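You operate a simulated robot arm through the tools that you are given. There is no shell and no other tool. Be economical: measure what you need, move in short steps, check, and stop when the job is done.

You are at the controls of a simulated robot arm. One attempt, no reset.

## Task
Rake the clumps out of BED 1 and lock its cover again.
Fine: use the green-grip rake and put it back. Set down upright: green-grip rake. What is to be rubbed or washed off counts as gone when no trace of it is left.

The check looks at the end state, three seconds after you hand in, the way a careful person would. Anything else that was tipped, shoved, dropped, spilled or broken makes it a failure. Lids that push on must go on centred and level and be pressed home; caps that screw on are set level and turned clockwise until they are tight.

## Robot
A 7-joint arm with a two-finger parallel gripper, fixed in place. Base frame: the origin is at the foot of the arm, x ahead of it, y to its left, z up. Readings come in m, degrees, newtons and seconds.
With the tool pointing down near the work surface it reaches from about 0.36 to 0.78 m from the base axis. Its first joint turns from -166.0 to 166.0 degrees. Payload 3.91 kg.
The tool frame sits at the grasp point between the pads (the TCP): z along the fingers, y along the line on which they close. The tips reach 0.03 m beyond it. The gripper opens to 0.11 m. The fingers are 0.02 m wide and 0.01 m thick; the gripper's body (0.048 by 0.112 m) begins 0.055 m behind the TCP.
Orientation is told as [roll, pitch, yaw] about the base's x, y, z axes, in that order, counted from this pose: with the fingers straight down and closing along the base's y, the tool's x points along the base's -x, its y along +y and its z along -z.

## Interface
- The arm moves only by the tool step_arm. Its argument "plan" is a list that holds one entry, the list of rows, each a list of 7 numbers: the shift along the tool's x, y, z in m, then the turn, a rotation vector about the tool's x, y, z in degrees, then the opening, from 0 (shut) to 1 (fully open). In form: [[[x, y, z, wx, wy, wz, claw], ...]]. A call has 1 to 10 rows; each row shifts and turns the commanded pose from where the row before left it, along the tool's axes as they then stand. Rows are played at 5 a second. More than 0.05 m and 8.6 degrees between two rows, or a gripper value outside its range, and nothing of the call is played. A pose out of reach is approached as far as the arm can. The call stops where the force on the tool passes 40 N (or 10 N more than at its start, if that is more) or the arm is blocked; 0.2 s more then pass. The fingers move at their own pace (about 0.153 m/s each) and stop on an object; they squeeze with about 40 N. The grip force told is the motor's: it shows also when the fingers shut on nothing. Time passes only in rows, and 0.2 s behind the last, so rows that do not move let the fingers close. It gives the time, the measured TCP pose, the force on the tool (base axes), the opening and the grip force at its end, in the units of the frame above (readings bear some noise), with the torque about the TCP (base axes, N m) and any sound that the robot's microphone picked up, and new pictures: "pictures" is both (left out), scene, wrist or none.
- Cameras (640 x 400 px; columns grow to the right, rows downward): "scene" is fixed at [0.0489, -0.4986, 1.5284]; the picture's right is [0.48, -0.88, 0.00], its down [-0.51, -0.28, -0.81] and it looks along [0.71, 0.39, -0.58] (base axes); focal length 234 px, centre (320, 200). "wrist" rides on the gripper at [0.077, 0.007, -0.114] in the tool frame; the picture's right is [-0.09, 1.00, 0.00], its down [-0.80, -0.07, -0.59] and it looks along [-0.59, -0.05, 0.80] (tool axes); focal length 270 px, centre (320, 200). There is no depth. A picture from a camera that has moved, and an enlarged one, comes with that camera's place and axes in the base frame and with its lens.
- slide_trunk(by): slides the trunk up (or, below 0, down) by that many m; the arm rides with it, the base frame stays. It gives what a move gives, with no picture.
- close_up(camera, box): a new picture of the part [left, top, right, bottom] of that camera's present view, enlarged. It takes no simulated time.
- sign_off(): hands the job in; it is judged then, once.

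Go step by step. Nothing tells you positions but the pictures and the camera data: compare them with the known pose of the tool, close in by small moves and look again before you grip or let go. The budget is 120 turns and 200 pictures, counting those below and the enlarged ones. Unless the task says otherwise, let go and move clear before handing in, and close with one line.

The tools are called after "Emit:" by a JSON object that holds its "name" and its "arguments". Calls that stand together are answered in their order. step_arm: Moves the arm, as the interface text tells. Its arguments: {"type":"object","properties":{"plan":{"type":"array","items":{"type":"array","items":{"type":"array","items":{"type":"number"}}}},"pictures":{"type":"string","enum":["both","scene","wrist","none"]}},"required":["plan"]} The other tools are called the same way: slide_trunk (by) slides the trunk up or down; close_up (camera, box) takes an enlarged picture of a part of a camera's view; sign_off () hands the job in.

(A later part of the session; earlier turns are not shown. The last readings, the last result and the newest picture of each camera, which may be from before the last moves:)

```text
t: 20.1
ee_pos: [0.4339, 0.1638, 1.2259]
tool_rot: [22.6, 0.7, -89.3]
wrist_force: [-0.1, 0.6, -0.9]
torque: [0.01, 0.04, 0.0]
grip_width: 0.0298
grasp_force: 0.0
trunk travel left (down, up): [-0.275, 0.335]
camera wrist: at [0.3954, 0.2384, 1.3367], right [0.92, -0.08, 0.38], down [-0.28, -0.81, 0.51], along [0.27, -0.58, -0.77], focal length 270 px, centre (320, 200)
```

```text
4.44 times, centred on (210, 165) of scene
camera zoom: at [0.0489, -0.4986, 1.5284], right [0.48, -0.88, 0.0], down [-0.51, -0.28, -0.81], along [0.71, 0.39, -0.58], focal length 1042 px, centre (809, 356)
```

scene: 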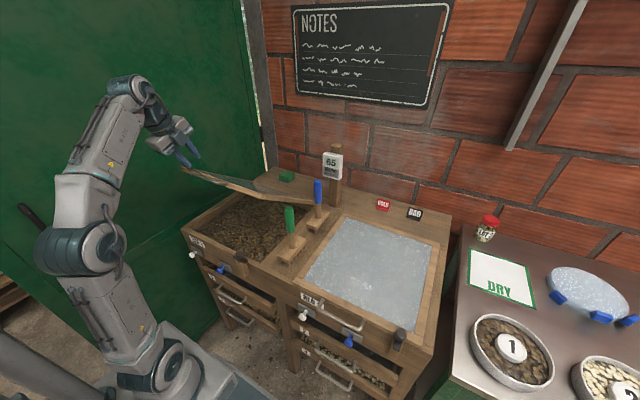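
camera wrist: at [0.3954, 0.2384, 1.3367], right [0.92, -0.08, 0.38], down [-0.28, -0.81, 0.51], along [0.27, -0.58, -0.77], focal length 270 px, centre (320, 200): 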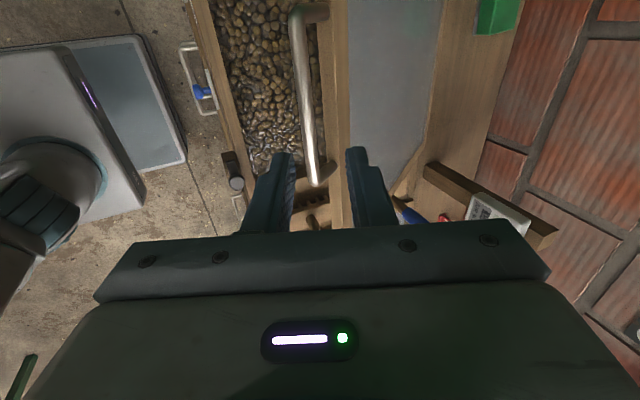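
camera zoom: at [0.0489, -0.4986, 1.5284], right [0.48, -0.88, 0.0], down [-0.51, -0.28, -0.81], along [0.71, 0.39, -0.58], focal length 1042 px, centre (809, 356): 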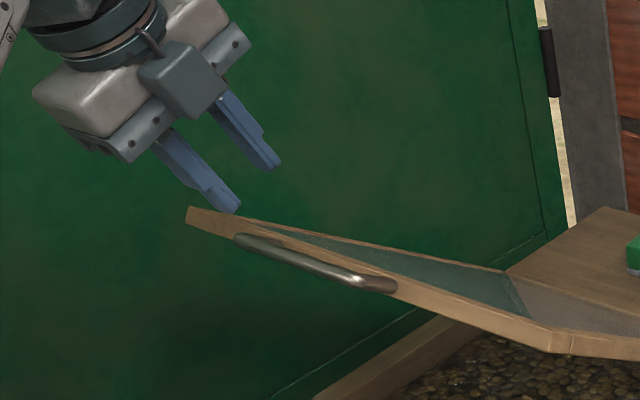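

The lid holds itself by hinge friction. I'll raise the trunk a little, tilt the hand 45°, and come at the bar along the lid's direction, straddling it loosely.

Emit:
{"name": "slide_trunk", "arguments": {"by": 0.12}}

Emit:
{"name": "step_arm", "arguments": {"plan": [[[0, 0, 0, -7.5, 0, 0, 0.27], [0, 0, 0, -7.5, 0, 0, 0.27], [0.003, 0, 0, -7.4, 0, 0, 0.27], [0.003, -0.043, 0, 0, 0, 0, 0.27], [0, -0.043, 0, 0, 0, 0, 0.27], [0, -0.043, 0, 0, 0, 0, 0.27]]]}}

Emit:
{"name": "close_up", "arguments": {"camera": "scene", "box": [120, 100, 280, 220]}}

```text
t: 21.6
ee_pos: [0.4351, 0.1632, 1.3475]
tool_rot: [22.5, 0.9, -89.4]
wrist_force: [0.7, 0.6, 0.1]
torque: [0.02, -0.01, -0.02]
grip_width: 0.0297
grasp_force: 0.2
trunk travel left (down, up): [-0.395, 0.215]
```

```text
t: 23.0
ee_pos: [0.3466, 0.1724, 1.252]
tool_rot: [44.1, 0.6, -89.1]
wrist_force: [1.1, -0.5, -0.2]
torque: [0.02, 0.0, -0.03]
grip_width: 0.0298
grasp_force: 0.0
trunk travel left (down, up): [-0.395, 0.215]
camera wrist: at [0.27, 0.2469, 1.3401], right [0.72, -0.08, 0.69], down [-0.45, -0.81, 0.37], along [0.53, -0.58, -0.62], focal length 270 px, centre (320, 200)
```

scene: 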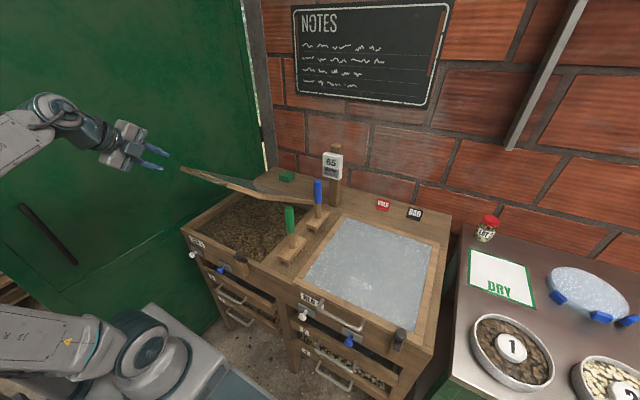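
wrist: 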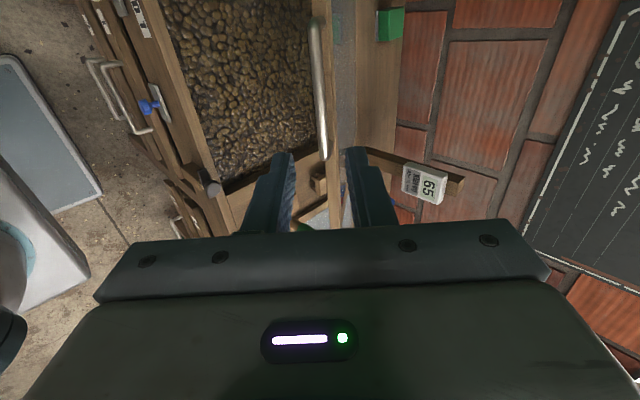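

```text
3.33 times, centred on (200, 160) of scene
camera zoom: at [0.0489, -0.4986, 1.5284], right [0.48, -0.88, 0.0], down [-0.51, -0.28, -0.81], along [0.71, 0.39, -0.58], focal length 782 px, centre (720, 333)
```

zoom: 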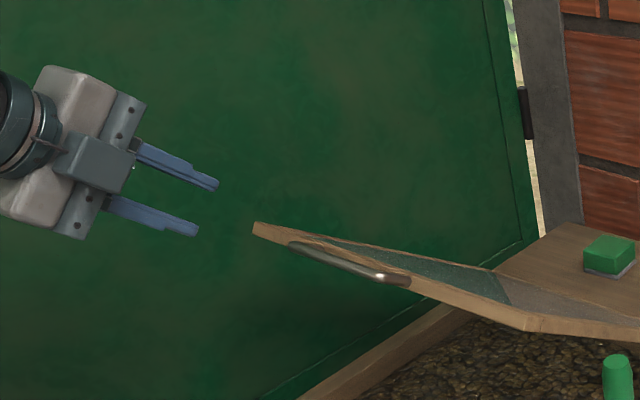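

The bar lies straight ahead along the fingers (about 0.16 m). Advancing 0.11 m and checking.

Emit:
{"name": "step_arm", "arguments": {"plan": [[[0, 0, 0.04, 0, 0, 0, 0.27], [0, 0, 0.04, 0, 0, 0, 0.27], [0, -0.001, 0.03, 0, 0, 0, 0.27]]]}}

Emit:
{"name": "close_up", "arguments": {"camera": "scene", "box": [150, 120, 270, 210]}}

```text
t: 23.8
ee_pos: [0.4208, 0.1703, 1.1773]
tool_rot: [45.0, 0.7, -89.4]
wrist_force: [-0.6, -0.6, 0.5]
torque: [0.02, -0.03, -0.04]
grip_width: 0.0296
grasp_force: 0.1
trunk travel left (down, up): [-0.395, 0.215]
camera wrist: at [0.3427, 0.2454, 1.2649], right [0.71, -0.09, 0.7], down [-0.46, -0.81, 0.36], along [0.54, -0.58, -0.61], focal length 270 px, centre (320, 200)
```

scene: 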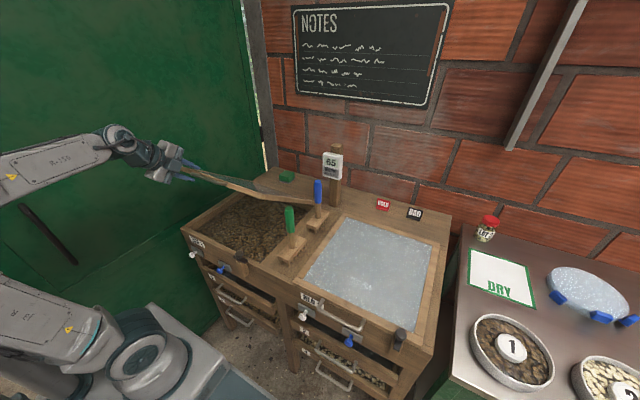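
wrist: 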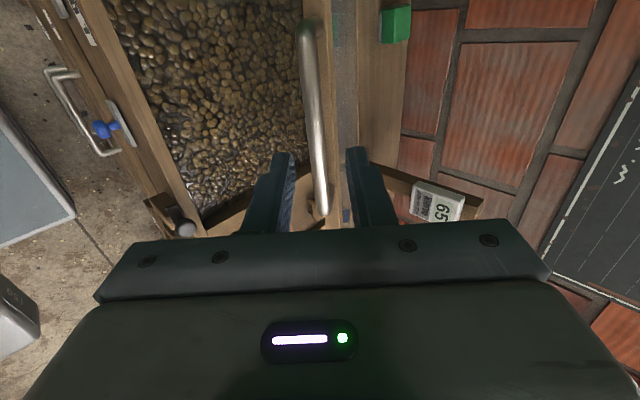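

```text
4.44 times, centred on (210, 165) of scene
camera zoom: at [0.0489, -0.4986, 1.5284], right [0.48, -0.88, 0.0], down [-0.51, -0.28, -0.81], along [0.71, 0.39, -0.58], focal length 1042 px, centre (809, 356)
```

zoom: 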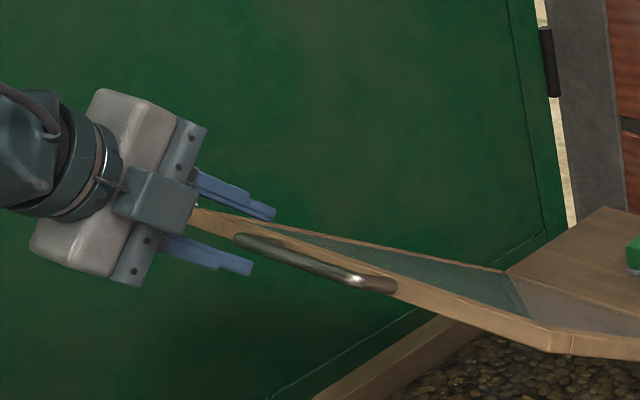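

Fingers are about to straddle the bar. Moving in, narrowing loosely, and pushing along the arc with a fixed 45° tilt.

Emit:
{"name": "step_arm", "arguments": {"plan": [[[0, 0, 0.025, 0, 0, 0, 0.27], [0, 0, 0.018, 0, 0, 0, 0.22], [0, 0.0298, -0.0037, 0, 0, 0, 0.22], [0, 0.0293, -0.0016, 0, 0, 0, 0.22], [0, 0.0293, 0.0006, 0, 0, 0, 0.22], [0, 0.0292, 0.0025, 0, 0, 0, 0.22]]]}}

Emit:
{"name": "close_up", "arguments": {"camera": "scene", "box": [150, 120, 270, 210]}}

```text
t: 25.2
ee_pos: [0.5335, 0.1699, 1.2306]
tool_rot: [45.0, 0.9, -89.4]
wrist_force: [-1.0, -0.3, 0.2]
torque: [0.0, -0.06, 0.01]
grip_width: 0.0245
grasp_force: 0.9
trunk travel left (down, up): [-0.395, 0.215]
camera wrist: at [0.4563, 0.246, 1.3178], right [0.71, -0.09, 0.7], down [-0.46, -0.81, 0.36], along [0.54, -0.58, -0.61], focal length 270 px, centre (320, 200)
```

scene: 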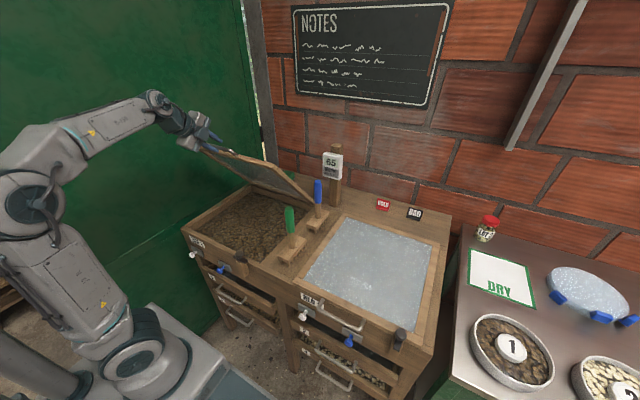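
wrist: 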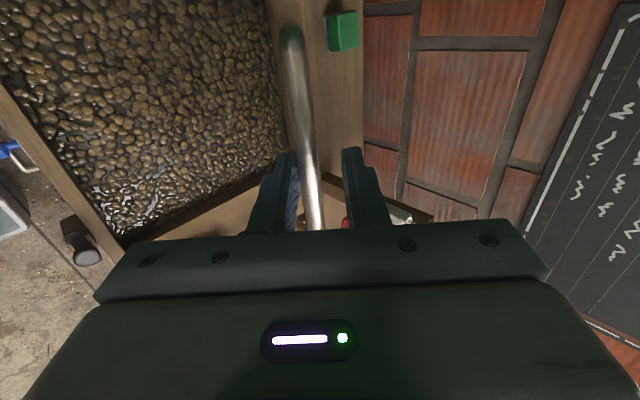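

```text
4.44 times, centred on (210, 165) of scene
camera zoom: at [0.0489, -0.4986, 1.5284], right [0.48, -0.88, 0.0], down [-0.51, -0.28, -0.81], along [0.71, 0.39, -0.58], focal length 1042 px, centre (809, 356)
```

zoom: 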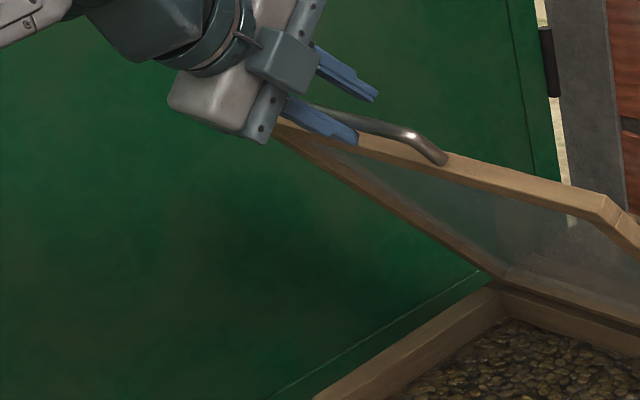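

Pushing works smoothly with hardly any force. Continuing up toward vertical.

Emit:
{"name": "step_arm", "arguments": {"plan": [[[0, 0.0289, 0.0046, 0, 0, 0, 0.22], [0, 0.0286, 0.0066, 0, 0, 0, 0.22], [0, 0.0281, 0.0086, 0, 0, 0, 0.22], [0, 0.0274, 0.0105, 0, 0, 0, 0.22], [0, 0.0265, 0.0124, 0, 0, 0, 0.22], [0, 0.0257, 0.0142, 0, 0, 0, 0.22], [0, 0.0246, 0.016, 0, 0, 0, 0.22]]]}}

Emit:
{"name": "close_up", "arguments": {"camera": "scene", "box": [170, 80, 330, 200]}}

```text
t: 26.8
ee_pos: [0.7095, 0.1723, 1.3056]
tool_rot: [44.9, 0.8, -89.4]
wrist_force: [-0.4, -0.3, 1.1]
torque: [0.01, -0.02, 0.05]
grip_width: 0.0245
grasp_force: 0.5
out of reach, approached as far as the arm can: row 7
trunk travel left (down, up): [-0.395, 0.215]
camera wrist: at [0.6325, 0.2482, 1.393], right [0.71, -0.09, 0.7], down [-0.46, -0.81, 0.36], along [0.54, -0.58, -0.61], focal length 270 px, centre (320, 200)
```

scene: 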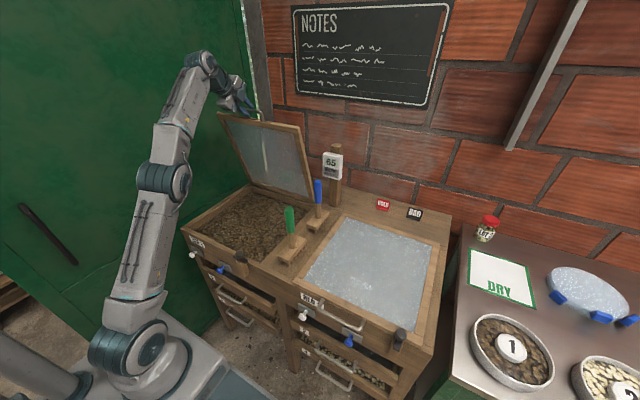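
wrist: 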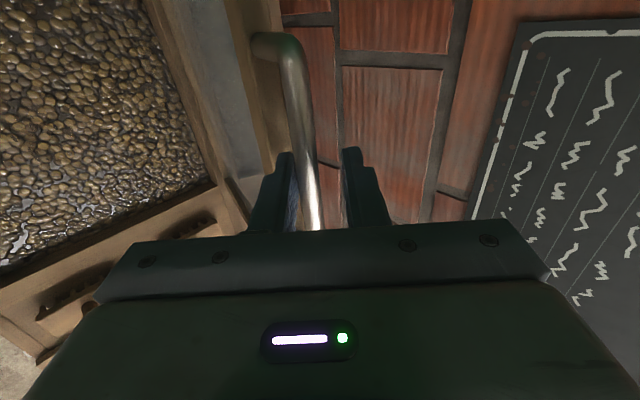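

```text
3.33 times, centred on (250, 140) of scene
camera zoom: at [0.0489, -0.4986, 1.5284], right [0.48, -0.88, 0.0], down [-0.51, -0.28, -0.81], along [0.71, 0.39, -0.58], focal length 782 px, centre (553, 400)
```

zoom: 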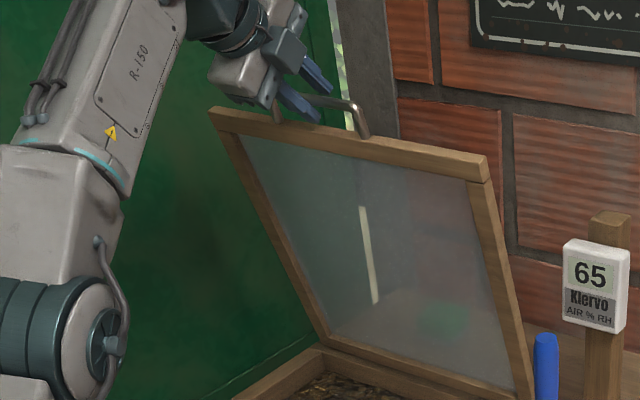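

The lid is near 78° but the arm tops out. I'll back off, raise the trunk, re-engage and push a bit beyond vertical.

Emit:
{"name": "step_arm", "arguments": {"plan": [[[0, 0, -0.03, 0, 0, 0, 0.22], [0, 0, -0.03, 0, 0, 0, 0.27]]], "pictures": "none"}}

Emit:
{"name": "slide_trunk", "arguments": {"by": 0.13}}

Emit:
{"name": "step_arm", "arguments": {"plan": [[[0, -0.046, 0, 0, 0, 0, 0.27], [0, -0.046, 0, 0, 0, 0, 0.27], [0, 0, 0.04, 0, 0, 0, 0.27], [0, 0, 0.04, 0, 0, 0, 0.27]]]}}

Emit:
{"name": "close_up", "arguments": {"camera": "scene", "box": [170, 60, 330, 160]}}

```text
t: 27.4
ee_pos: [0.6685, 0.1727, 1.3481]
tool_rot: [45.1, 0.8, -89.4]
wrist_force: [-1.1, -0.5, -0.2]
torque: [-0.01, -0.02, -0.02]
grip_width: 0.0294
grasp_force: 0.0
trunk travel left (down, up): [-0.395, 0.215]
```

```text
t: 28.9
ee_pos: [0.6688, 0.1727, 1.4776]
tool_rot: [45.0, 0.8, -89.4]
wrist_force: [0.2, -0.2, -0.4]
torque: [0.02, 0.0, 0.03]
grip_width: 0.0296
grasp_force: 0.1
trunk travel left (down, up): [-0.525, 0.085]
```

```text
t: 29.9
ee_pos: [0.6595, 0.1742, 1.357]
tool_rot: [45.1, 0.7, -89.4]
wrist_force: [-0.3, 0.3, 0.8]
torque: [0.03, -0.02, 0.06]
grip_width: 0.0298
grasp_force: 0.1
trunk travel left (down, up): [-0.525, 0.085]
camera wrist: at [0.5832, 0.2486, 1.4436], right [0.7, -0.09, 0.7], down [-0.46, -0.81, 0.36], along [0.54, -0.58, -0.61], focal length 270 px, centre (320, 200)
```

scene: 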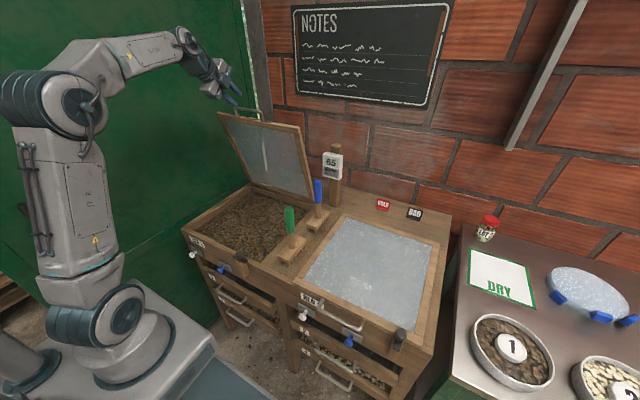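
wrist: 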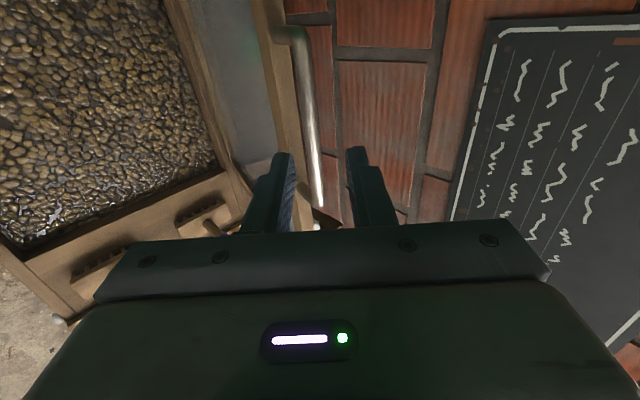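

```text
4.00 times, centred on (250, 110) of scene
camera zoom: at [0.0489, -0.4986, 1.5284], right [0.48, -0.88, 0.0], down [-0.51, -0.28, -0.81], along [0.71, 0.39, -0.58], focal length 938 px, centre (600, 560)
```

zoom: 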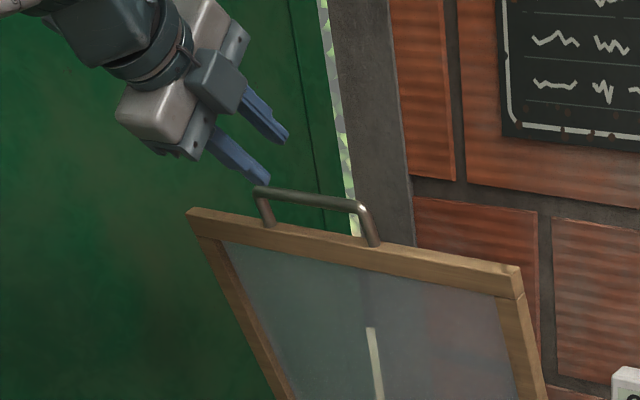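

Re-engaging and pushing past vertical.

Emit:
{"name": "step_arm", "arguments": {"plan": [[[0, 0, 0.035, 0, 0, 0, 0.27], [0, 0, 0.035, 0, 0, 0, 0.22], [0, 0.0146, 0.01, 0, 0, 0, 0.22], [0, 0.0291, 0.0223, 0, 0, 0, 0.22], [0, 0.027, 0.0247, 0, 0, 0, 0.22], [0, 0.0247, 0.027, 0, 0, 0, 0.22], [0, 0.0223, 0.0291, 0, 0, 0, 0.22]]]}}

Emit:
{"name": "close_up", "arguments": {"camera": "scene", "box": [170, 60, 330, 160]}}

```text
t: 31.0
ee_pos: [0.763, 0.177, 1.3107]
tool_rot: [43.9, 0.7, -89.3]
wrist_force: [-24.2, -1.5, -10.6]
torque: [-0.18, 0.2, -0.14]
grip_width: 0.0366
grasp_force: 12.4
trunk travel left (down, up): [-0.525, 0.085]
stopped in row 5: the force on the tool passed its limit at 46 N (the readings are from after the stop); the commanded pose is now the measured one
camera wrist: at [0.6868, 0.2528, 1.4004], right [0.72, -0.09, 0.69], down [-0.45, -0.81, 0.37], along [0.53, -0.58, -0.62], focal length 270 px, centre (320, 200)
```

scene: 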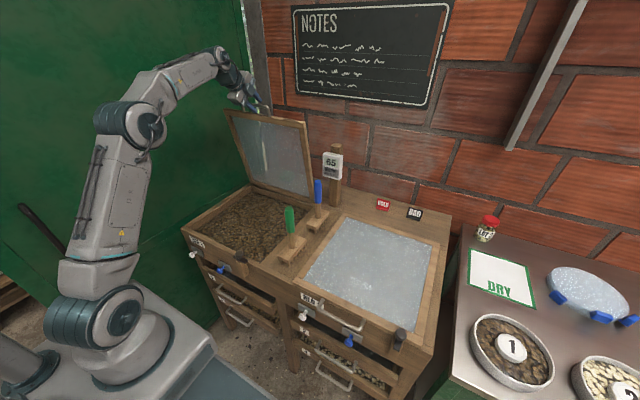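
wrist: 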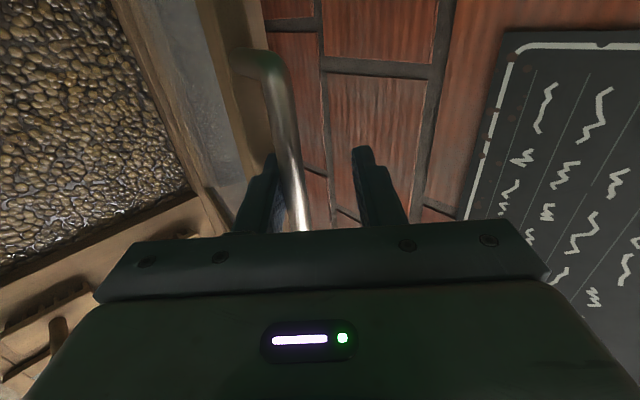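

```text
4.00 times, centred on (250, 110) of scene
camera zoom: at [0.0489, -0.4986, 1.5284], right [0.48, -0.88, 0.0], down [-0.51, -0.28, -0.81], along [0.71, 0.39, -0.58], focal length 938 px, centre (600, 560)
```

zoom: 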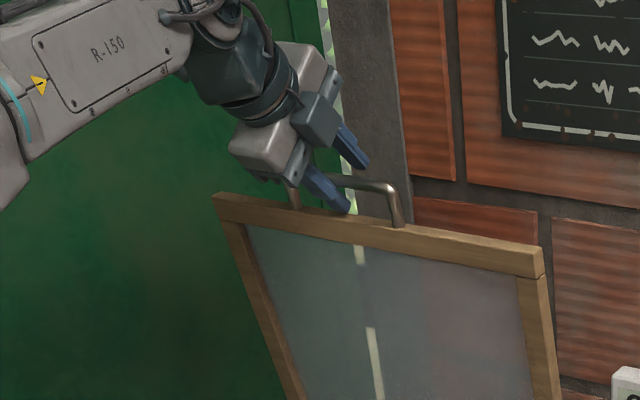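

The lid is against its stop near vertical. I'll withdraw and look at the bed.

Emit:
{"name": "step_arm", "arguments": {"plan": [[[0, 0, -0.01, 0, 0, 0, 0.33], [0, 0, -0.035, 0, 0, 0, 0.33], [0, 0, -0.04, 0, 0, 0, 0.33], [0, -0.02, -0.04, 0, 0, 0, 0.33]]]}}

Emit:
{"name": "close_up", "arguments": {"camera": "scene", "box": [170, 90, 330, 190]}}

Emit:
{"name": "close_up", "arguments": {"camera": "scene", "box": [180, 170, 320, 270]}}

```text
t: 32.0
ee_pos: [0.6614, 0.172, 1.3898]
tool_rot: [44.4, 0.8, -89.4]
wrist_force: [-1.0, -0.7, -0.3]
torque: [0.02, 0.0, 0.03]
grip_width: 0.0364
grasp_force: 0.0
trunk travel left (down, up): [-0.525, 0.085]
camera wrist: at [0.5852, 0.2481, 1.4781], right [0.71, -0.09, 0.7], down [-0.46, -0.81, 0.36], along [0.53, -0.58, -0.62], focal length 270 px, centre (320, 200)
```

scene: 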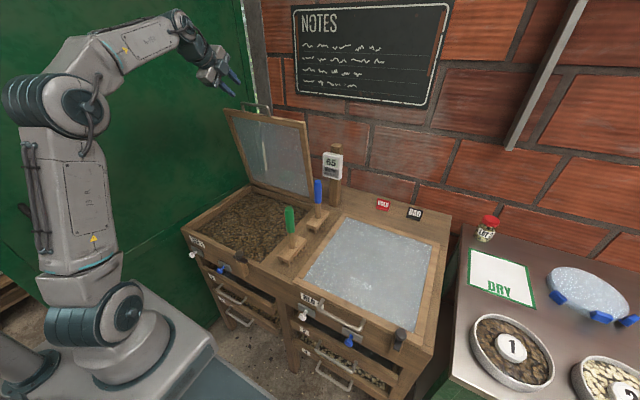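
wrist: 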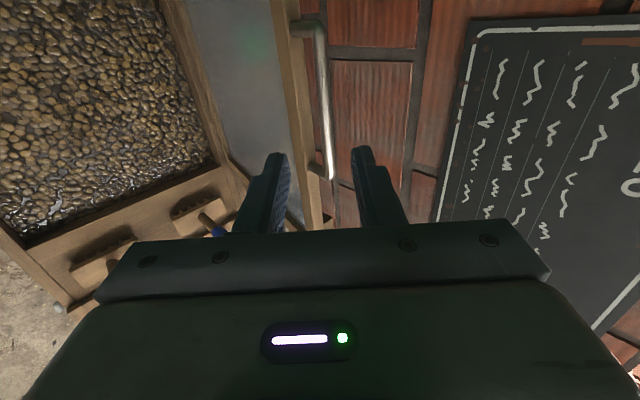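

```text
4.00 times, centred on (250, 140) of scene
camera zoom: at [0.0489, -0.4986, 1.5284], right [0.48, -0.88, 0.0], down [-0.51, -0.28, -0.81], along [0.71, 0.39, -0.58], focal length 938 px, centre (600, 440)
```

zoom: 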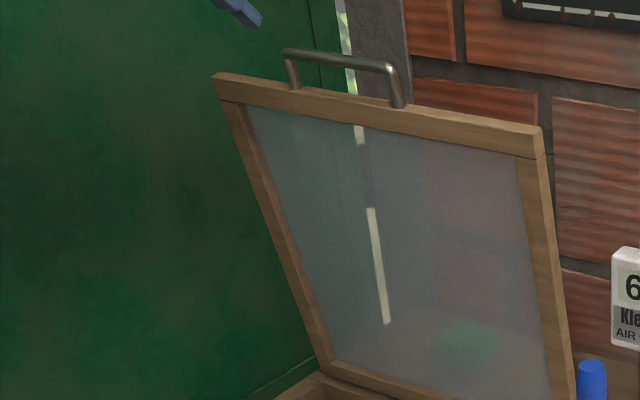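

```text
4.00 times, centred on (250, 220) of scene
camera zoom: at [0.0489, -0.4986, 1.5284], right [0.48, -0.88, 0.0], down [-0.51, -0.28, -0.81], along [0.71, 0.39, -0.58], focal length 938 px, centre (600, 120)
```

zoom: 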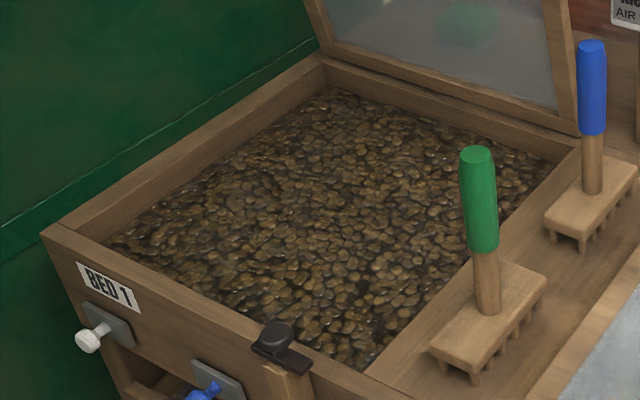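

The lid stays open. Now I'll bring the hand upright in front, lower the trunk, and view the bed from above.

Emit:
{"name": "step_arm", "arguments": {"plan": [[[0, -0.034, -0.034, 0, 0, 0, 0.5], [0, -0.034, -0.034, 0, 0, 0, 0.5], [0, -0.034, -0.034, 7.4, 0, 0, 0.5], [0, 0, 0, 7.4, 0, 0, 0.5], [0, 0, 0, 7.4, 0, 0, 0.5], [0, 0, 0, 7.4, 0, 0, 0.5], [0, 0, 0, 7.4, 0, 0, 0.5], [0, 0, 0, 7.4, 0, 0, 0.5]]], "pictures": "none"}}

Emit:
{"name": "step_arm", "arguments": {"plan": [[[0, 0, 0, 0, 0, -8.5, 0.5], [0, 0, 0, 0, 0, -8.5, 0.5], [0, 0, 0, 0, 0, -8.5, 0.5], [0, 0, 0, 0, 0, -8.5, 0.5], [0, 0, 0, 0, 0, -8.5, 0.5], [0, 0, 0, 0, 0, -8.5, 0.5], [0, 0, 0, 0, 0, -8.5, 0.5], [0, 0, 0, 0, 0, -8.5, 0.5], [0, 0, 0, 0, 0, -8.5, 0.5], [0, 0, 0, 0, 0, -8.5, 0.5]]], "pictures": "none"}}

Emit:
{"name": "slide_trunk", "arguments": {"by": -0.2}}

Emit:
{"name": "step_arm", "arguments": {"plan": [[[0, 0, 0, 0, 0, -4.4, 0.5]]]}}

```text
t: 33.8
ee_pos: [0.5214, 0.1719, 1.39]
tool_rot: [-0.2, 0.8, -89.3]
wrist_force: [0.0, -0.1, -0.3]
torque: [-0.03, 0.05, 0.0]
grip_width: 0.0548
grasp_force: 0.1
trunk travel left (down, up): [-0.525, 0.085]
```

```text
t: 36.0
ee_pos: [0.5216, 0.1737, 1.3899]
tool_rot: [0.8, 0.1, -4.2]
wrist_force: [-0.6, 0.1, 0.4]
torque: [0.01, 0.01, 0.02]
grip_width: 0.0548
grasp_force: 0.0
trunk travel left (down, up): [-0.525, 0.085]
```

```text
t: 38.2
ee_pos: [0.5213, 0.1733, 1.189]
tool_rot: [0.8, 0.1, -4.3]
wrist_force: [0.2, -0.2, -0.2]
torque: [0.02, -0.01, 0.0]
grip_width: 0.0551
grasp_force: 0.1
trunk travel left (down, up): [-0.325, 0.285]
```

```text
t: 38.6
ee_pos: [0.5206, 0.1723, 1.1895]
tool_rot: [0.8, 0.1, 0.0]
wrist_force: [-0.1, -0.1, -0.1]
torque: [0.02, -0.02, 0.02]
grip_width: 0.055
grasp_force: 0.2
trunk travel left (down, up): [-0.325, 0.285]
camera wrist: at [0.4432, 0.1785, 1.3044], right [0.09, 1.0, 0.01], down [0.8, -0.08, 0.59], along [0.59, -0.04, -0.81], focal length 270 px, centre (320, 200)
```

scene: 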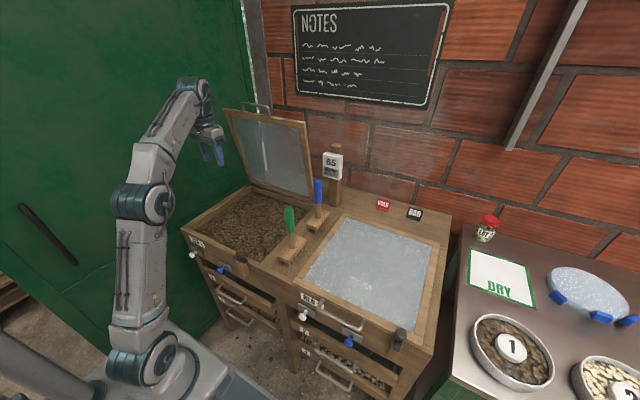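
wrist: 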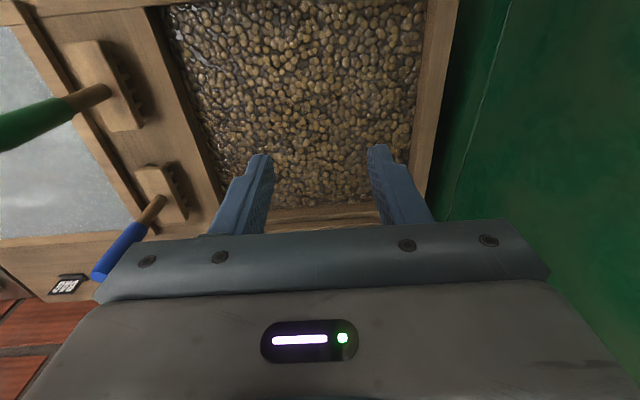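

Emit:
{"name": "close_up", "arguments": {"camera": "wrist", "box": [150, 0, 450, 210]}}

Emit:
{"name": "close_up", "arguments": {"camera": "scene", "box": [200, 180, 300, 250]}}

```text
1.90 times, centred on (300, 105) of wrist
camera zoom: at [0.4432, 0.1785, 1.3044], right [0.09, 1.0, 0.01], down [0.8, -0.08, 0.59], along [0.59, -0.04, -0.81], focal length 515 px, centre (358, 381)
```

zoom: 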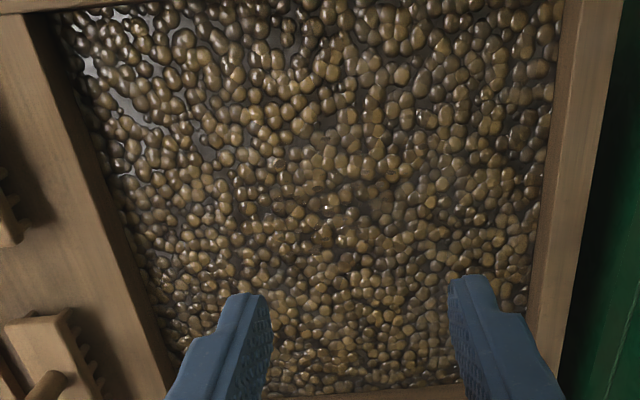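

```text
5.71 times, centred on (250, 215) of scene
camera zoom: at [0.0489, -0.4986, 1.5284], right [0.48, -0.88, 0.0], down [-0.51, -0.28, -0.81], along [0.71, 0.39, -0.58], focal length 1340 px, centre (720, 114)
```

zoom: 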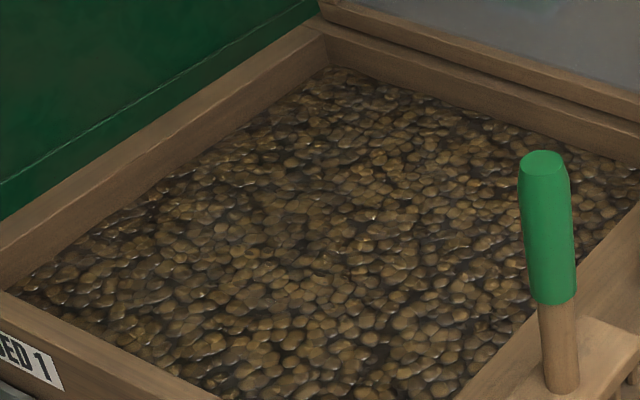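

Emit:
{"name": "close_up", "arguments": {"camera": "wrist", "box": [170, 0, 310, 100]}}

Emit:
{"name": "close_up", "arguments": {"camera": "wrist", "box": [290, 0, 430, 100]}}

Emit:
{"name": "close_up", "arguments": {"camera": "wrist", "box": [230, 70, 400, 200]}}

```text
4.00 times, centred on (240, 50) of wrist
camera zoom: at [0.4432, 0.1785, 1.3044], right [0.09, 1.0, 0.01], down [0.8, -0.08, 0.59], along [0.59, -0.04, -0.81], focal length 1081 px, centre (640, 800)
```

zoom: 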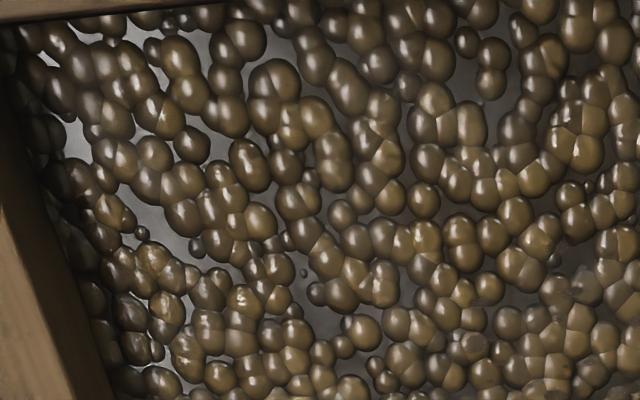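

```text
4.00 times, centred on (360, 50) of wrist
camera zoom: at [0.4432, 0.1785, 1.3044], right [0.09, 1.0, 0.01], down [0.8, -0.08, 0.59], along [0.59, -0.04, -0.81], focal length 1081 px, centre (160, 800)
```

zoom: 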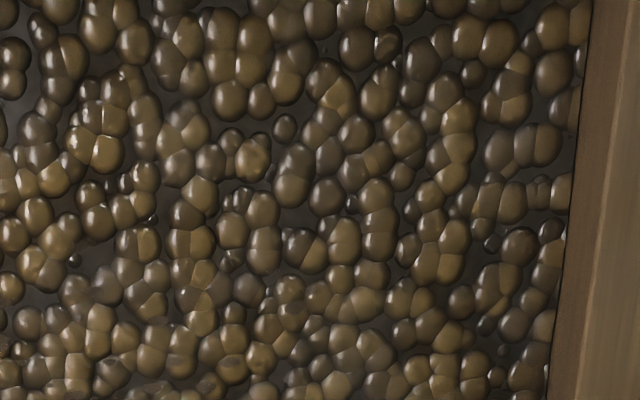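

```text
3.08 times, centred on (315, 135) of wrist
camera zoom: at [0.4432, 0.1785, 1.3044], right [0.09, 1.0, 0.01], down [0.8, -0.08, 0.59], along [0.59, -0.04, -0.81], focal length 832 px, centre (335, 400)
```

zoom: 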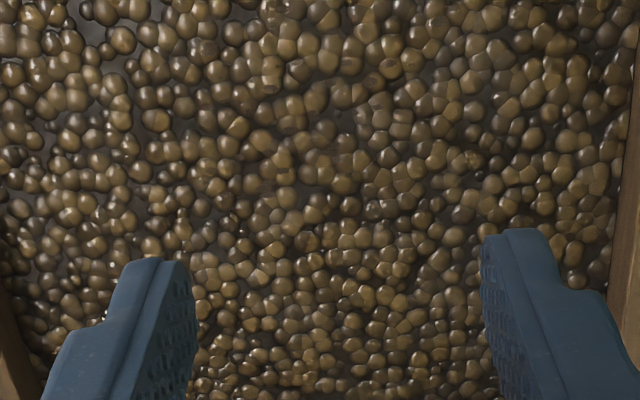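

There's a duller clumped patch near the bed's centre, about (0.59, 0.16). Now I'll fetch the green rake: move above its handle.

Emit:
{"name": "step_arm", "arguments": {"plan": [[[0, -0.043, 0, -0.8, 0, 0, 0.5], [0, -0.043, 0, 0, 0, 0, 0.5], [0, -0.043, 0, 0, 0, 0, 0.5], [0, -0.043, 0, 0, 0, 0, 0.5], [0, -0.043, 0, 0, 0, 0, 0.5], [0, -0.043, 0, 0, 0, 0, 0.5], [0.003, -0.044, 0, 0, 0, 0, 0.5]]]}}

Emit:
{"name": "close_up", "arguments": {"camera": "wrist", "box": [220, 60, 420, 240]}}

Emit:
{"name": "close_up", "arguments": {"camera": "scene", "box": [240, 160, 340, 280]}}

```text
t: 40.2
ee_pos: [0.5164, -0.1321, 1.1807]
tool_rot: [1.6, 0.1, 0.0]
wrist_force: [-0.2, 0.4, -0.1]
torque: [-0.06, -0.01, 0.01]
grip_width: 0.055
grasp_force: 0.1
trunk travel left (down, up): [-0.325, 0.285]
camera wrist: at [0.4393, -0.1287, 1.2972], right [0.09, 1.0, 0.03], down [0.8, -0.09, 0.59], along [0.59, -0.03, -0.81], focal length 270 px, centre (320, 200)
```

scene: 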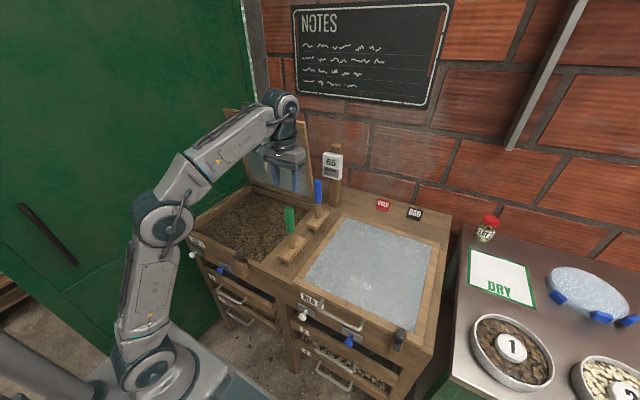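
wrist: 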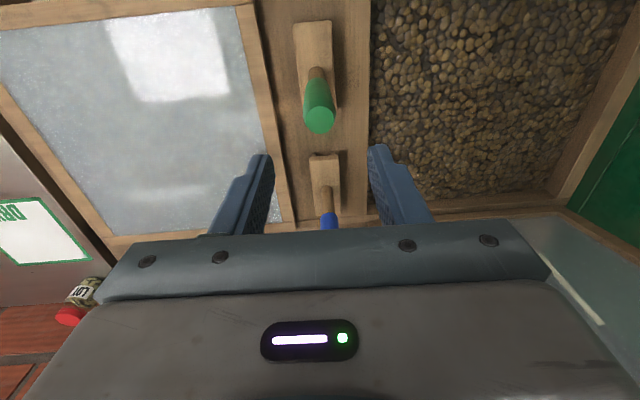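

```text
2.22 times, centred on (320, 150) of wrist
camera zoom: at [0.4393, -0.1287, 1.2972], right [0.09, 1.0, 0.03], down [0.8, -0.09, 0.59], along [0.59, -0.03, -0.81], focal length 601 px, centre (320, 311)
```

zoom: 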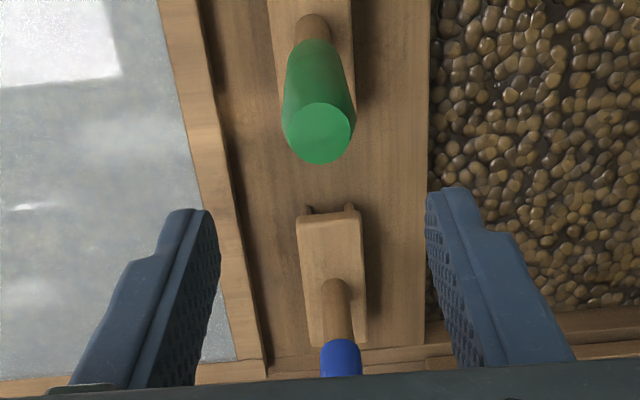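

```text
3.33 times, centred on (290, 220) of scene
camera zoom: at [0.0489, -0.4986, 1.5284], right [0.48, -0.88, 0.0], down [-0.51, -0.28, -0.81], along [0.71, 0.39, -0.58], focal length 782 px, centre (420, 133)
```

zoom: 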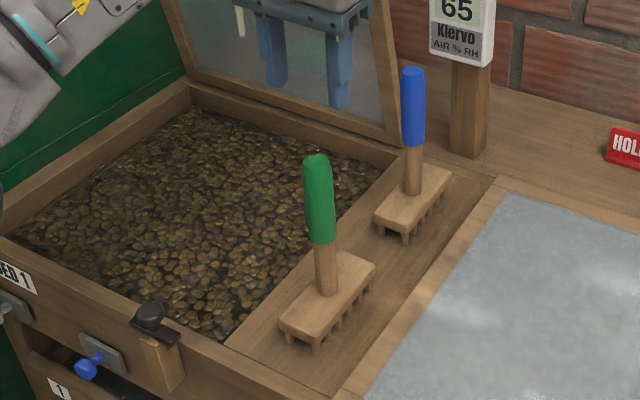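

The grip axis is at about (0.517, -0.128). I'll level the hand and descend around the green grip.

Emit:
{"name": "step_arm", "arguments": {"plan": [[[0, 0.004, 0, 1.6, 0, 0, 0.5], [0, 0, 0.04, 0, 0, 0, 0.5], [0, 0, 0.04, 0, 0, 0, 0.5], [0, 0, 0.025, 0, 0, 0, 0.5]]]}}

Emit:
{"name": "close_up", "arguments": {"camera": "wrist", "box": [220, 60, 420, 240]}}

Emit:
{"name": "close_up", "arguments": {"camera": "scene", "box": [240, 160, 340, 280]}}

```text
t: 41.2
ee_pos: [0.5157, -0.1263, 1.0784]
tool_rot: [0.0, 0.1, 0.1]
wrist_force: [-0.1, 0.4, 0.3]
torque: [0.03, 0.02, -0.01]
grip_width: 0.0549
grasp_force: 0.0
trunk travel left (down, up): [-0.325, 0.285]
camera wrist: at [0.4402, -0.1193, 1.1938], right [0.09, 1.0, 0.0], down [0.8, -0.07, 0.59], along [0.59, -0.05, -0.8], focal length 270 px, centre (320, 200)
```

scene: 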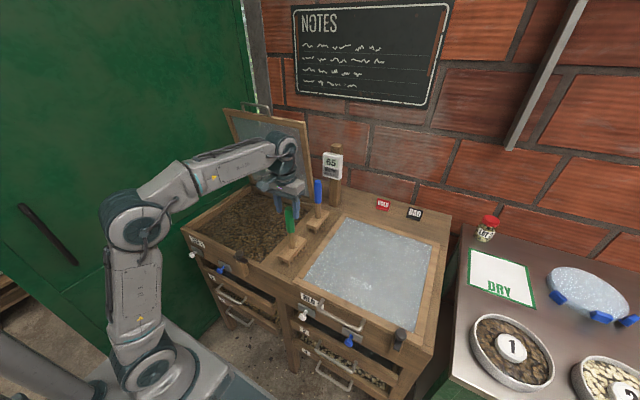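
wrist: 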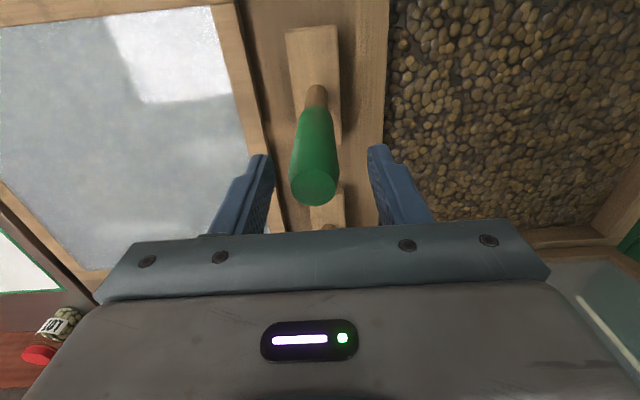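

```text
2.22 times, centred on (320, 150) of wrist
camera zoom: at [0.4402, -0.1193, 1.1938], right [0.09, 1.0, 0.0], down [0.8, -0.07, 0.59], along [0.59, -0.05, -0.8], focal length 601 px, centre (320, 311)
```

zoom: 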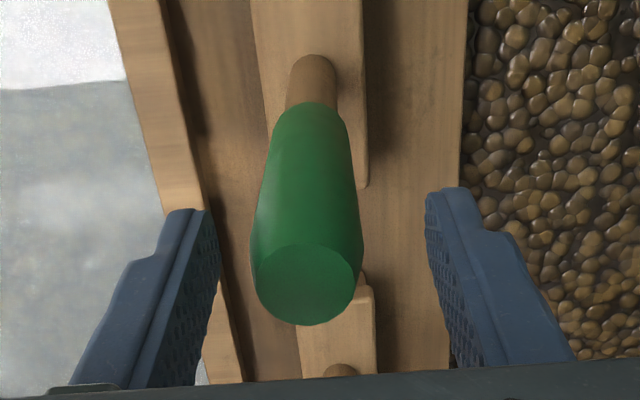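

```text
3.33 times, centred on (290, 220) of scene
camera zoom: at [0.0489, -0.4986, 1.5284], right [0.48, -0.88, 0.0], down [-0.51, -0.28, -0.81], along [0.71, 0.39, -0.58], focal length 782 px, centre (420, 133)
```

zoom: 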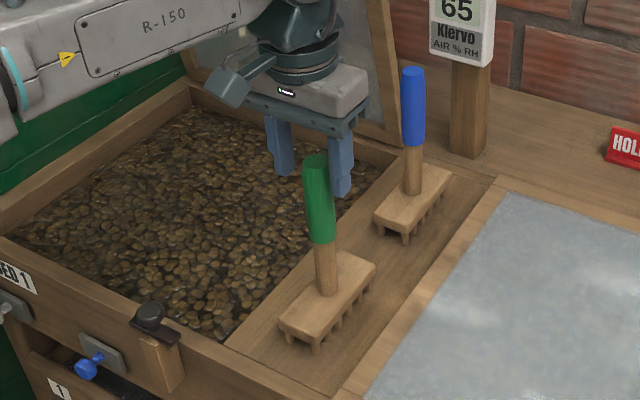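

Well aligned; lowering 3 cm and gripping.

Emit:
{"name": "step_arm", "arguments": {"plan": [[[0, -0.0022, 0.015, 0, 0, 0, 0.5], [0, 0, 0.017, 0, 0, 0, 0.5], [0, 0, 0, 0, 0, 0, 0.3], [0, 0, 0, 0, 0, 0, 0.1], [0, 0, 0, 0, 0, 0, 0]]]}}

```text
t: 42.4
ee_pos: [0.5177, -0.1263, 1.0447]
tool_rot: [0.0, 0.1, 0.1]
wrist_force: [0.0, 0.0, 0.2]
torque: [0.0, 0.0, 0.04]
grip_width: 0.029
grasp_force: 39.9
trunk travel left (down, up): [-0.325, 0.285]
camera wrist: at [0.4411, -0.1194, 1.1602], right [0.09, 1.0, 0.0], down [0.8, -0.07, 0.59], along [0.59, -0.05, -0.81], focal length 270 px, centre (320, 200)
```

scene: 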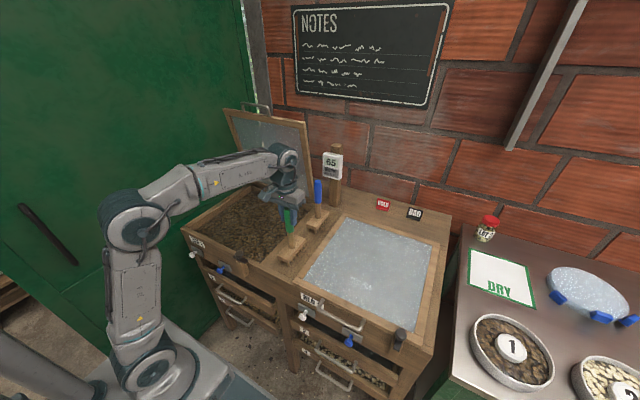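
wrist: 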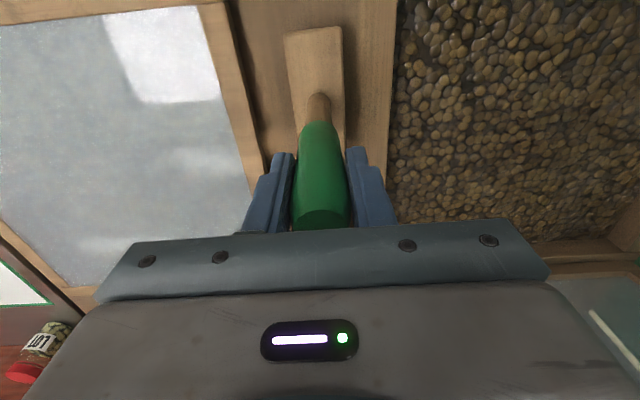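

The rake is gripped at (0.518, -0.126, 1.045), which is the place to return it to. Lifting and carrying it over the bed.

Emit:
{"name": "step_arm", "arguments": {"plan": [[[0, 0, -0.02, 0, 0, 0, 0], [0, 0, -0.04, 0, 0, 0, 0], [0, 0, -0.04, 0, 0, 0, 0]]]}}

Emit:
{"name": "close_up", "arguments": {"camera": "scene", "box": [220, 140, 340, 280]}}

Emit:
{"name": "close_up", "arguments": {"camera": "wrist", "box": [220, 0, 420, 240]}}

```text
t: 43.2
ee_pos: [0.5199, -0.1274, 1.146]
tool_rot: [0.0, 0.1, 0.0]
wrist_force: [0.2, 0.1, -3.3]
torque: [-0.02, -0.03, -0.02]
grip_width: 0.0291
grasp_force: 40.5
trunk travel left (down, up): [-0.325, 0.285]
camera wrist: at [0.4424, -0.1202, 1.2597], right [0.09, 1.0, 0.0], down [0.8, -0.07, 0.59], along [0.59, -0.05, -0.81], focal length 270 px, centre (320, 200)
```

scene: 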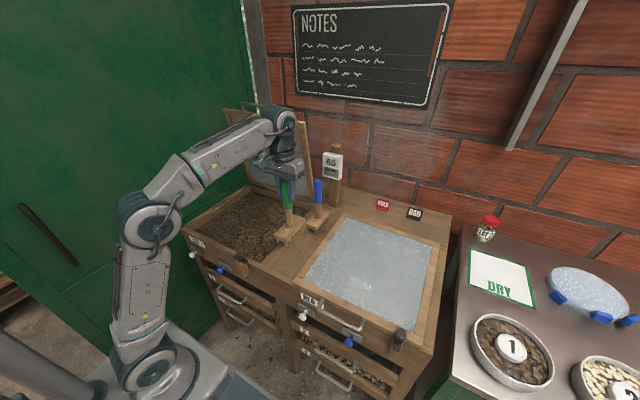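
wrist: 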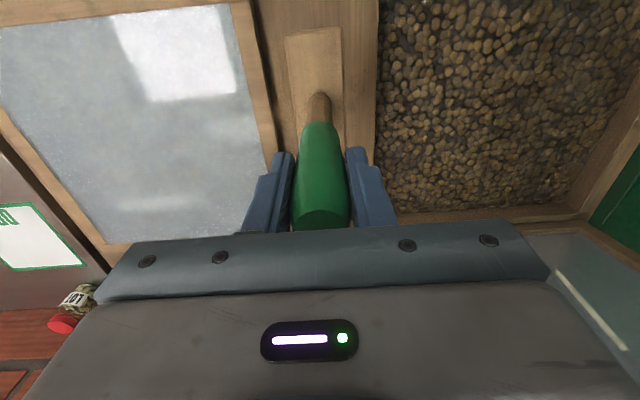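

```text
2.86 times, centred on (280, 210) of scene
camera zoom: at [0.0489, -0.4986, 1.5284], right [0.48, -0.88, 0.0], down [-0.51, -0.28, -0.81], along [0.71, 0.39, -0.58], focal length 670 px, centre (434, 171)
```

zoom: 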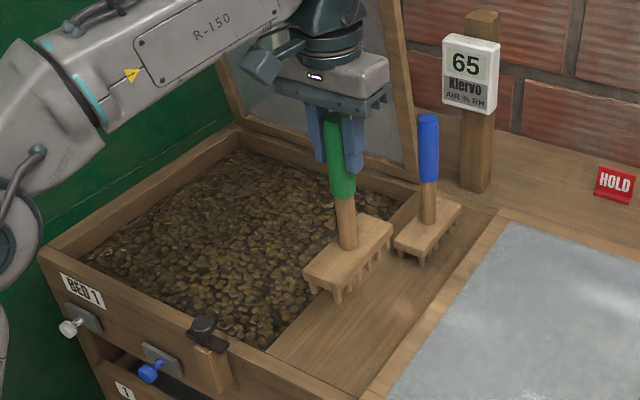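

```text
1.67 times, centred on (320, 120) of wrist
camera zoom: at [0.4424, -0.1202, 1.2597], right [0.09, 1.0, 0.0], down [0.8, -0.07, 0.59], along [0.59, -0.05, -0.81], focal length 450 px, centre (320, 333)
```

zoom: 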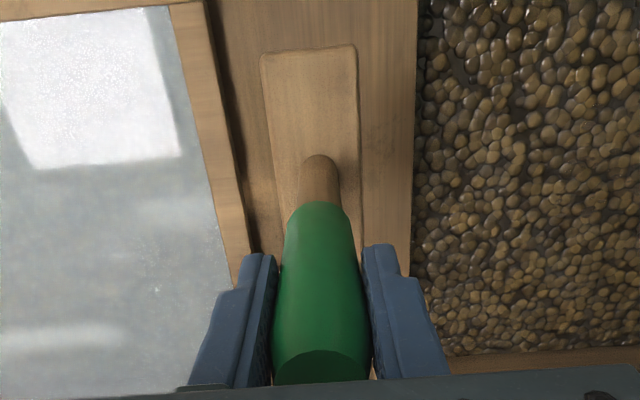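

The rake hangs straight. Carrying it to the right part of the bed (0.587, 0.03), then lowering gently until contact.

Emit:
{"name": "step_arm", "arguments": {"plan": [[[-0.0168, 0.0393, 0, 0, 0, 0, 0], [-0.0168, 0.0393, 0, 0, 0, 0, 0], [-0.0168, 0.0393, 0, 0, 0, 0, 0], [-0.0168, 0.0393, 0, 0, 0, 0, 0], [0, 0, 0.03, 0, 0, 0, 0], [0, 0, 0.03, 0, 0, 0, 0]]]}}

Emit:
{"name": "close_up", "arguments": {"camera": "scene", "box": [200, 140, 340, 260]}}

Emit:
{"name": "close_up", "arguments": {"camera": "wrist", "box": [300, 0, 500, 150]}}

```text
t: 44.6
ee_pos: [0.5853, 0.0313, 1.0859]
tool_rot: [0.0, 0.1, 0.0]
wrist_force: [-0.7, -0.8, -2.6]
torque: [-0.01, 0.03, 0.05]
grip_width: 0.029
grasp_force: 39.8
trunk travel left (down, up): [-0.325, 0.285]
camera wrist: at [0.5079, 0.0367, 1.2007], right [0.09, 1.0, 0.0], down [0.8, -0.07, 0.59], along [0.59, -0.05, -0.8], focal length 270 px, centre (320, 200)
```

scene: 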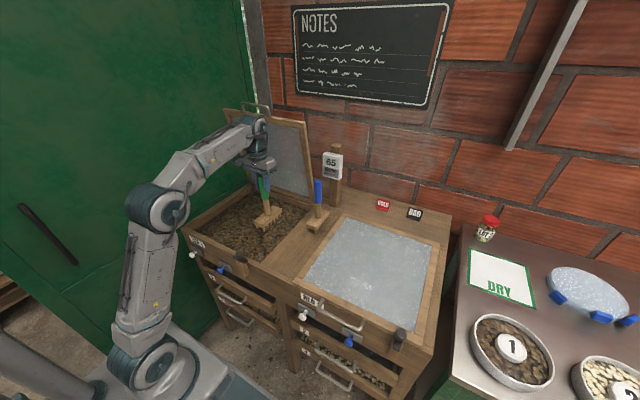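
wrist: 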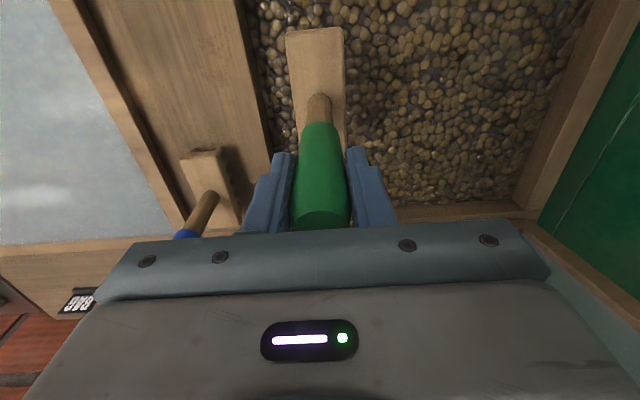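

```text
3.33 times, centred on (270, 200) of scene
camera zoom: at [0.0489, -0.4986, 1.5284], right [0.48, -0.88, 0.0], down [-0.51, -0.28, -0.81], along [0.71, 0.39, -0.58], focal length 782 px, centre (487, 200)
```

zoom: 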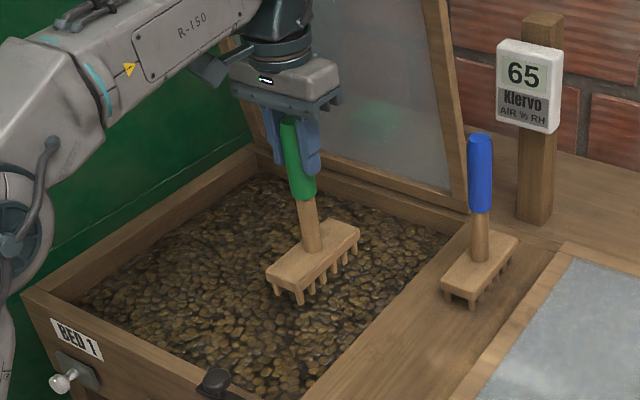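

```text
2.67 times, centred on (400, 75) of wrist
camera zoom: at [0.5079, 0.0367, 1.2007], right [0.09, 1.0, 0.0], down [0.8, -0.07, 0.59], along [0.59, -0.05, -0.8], focal length 721 px, centre (107, 533)
```

zoom: 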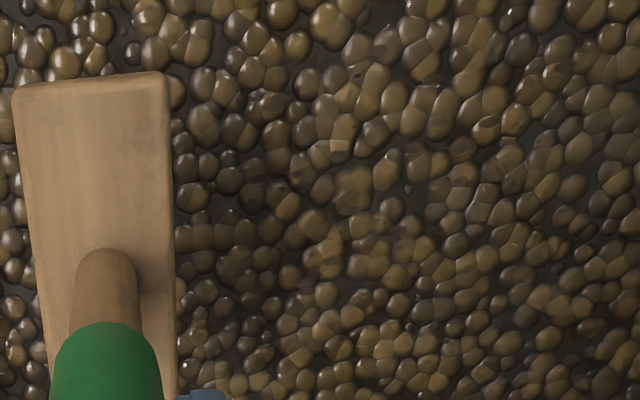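

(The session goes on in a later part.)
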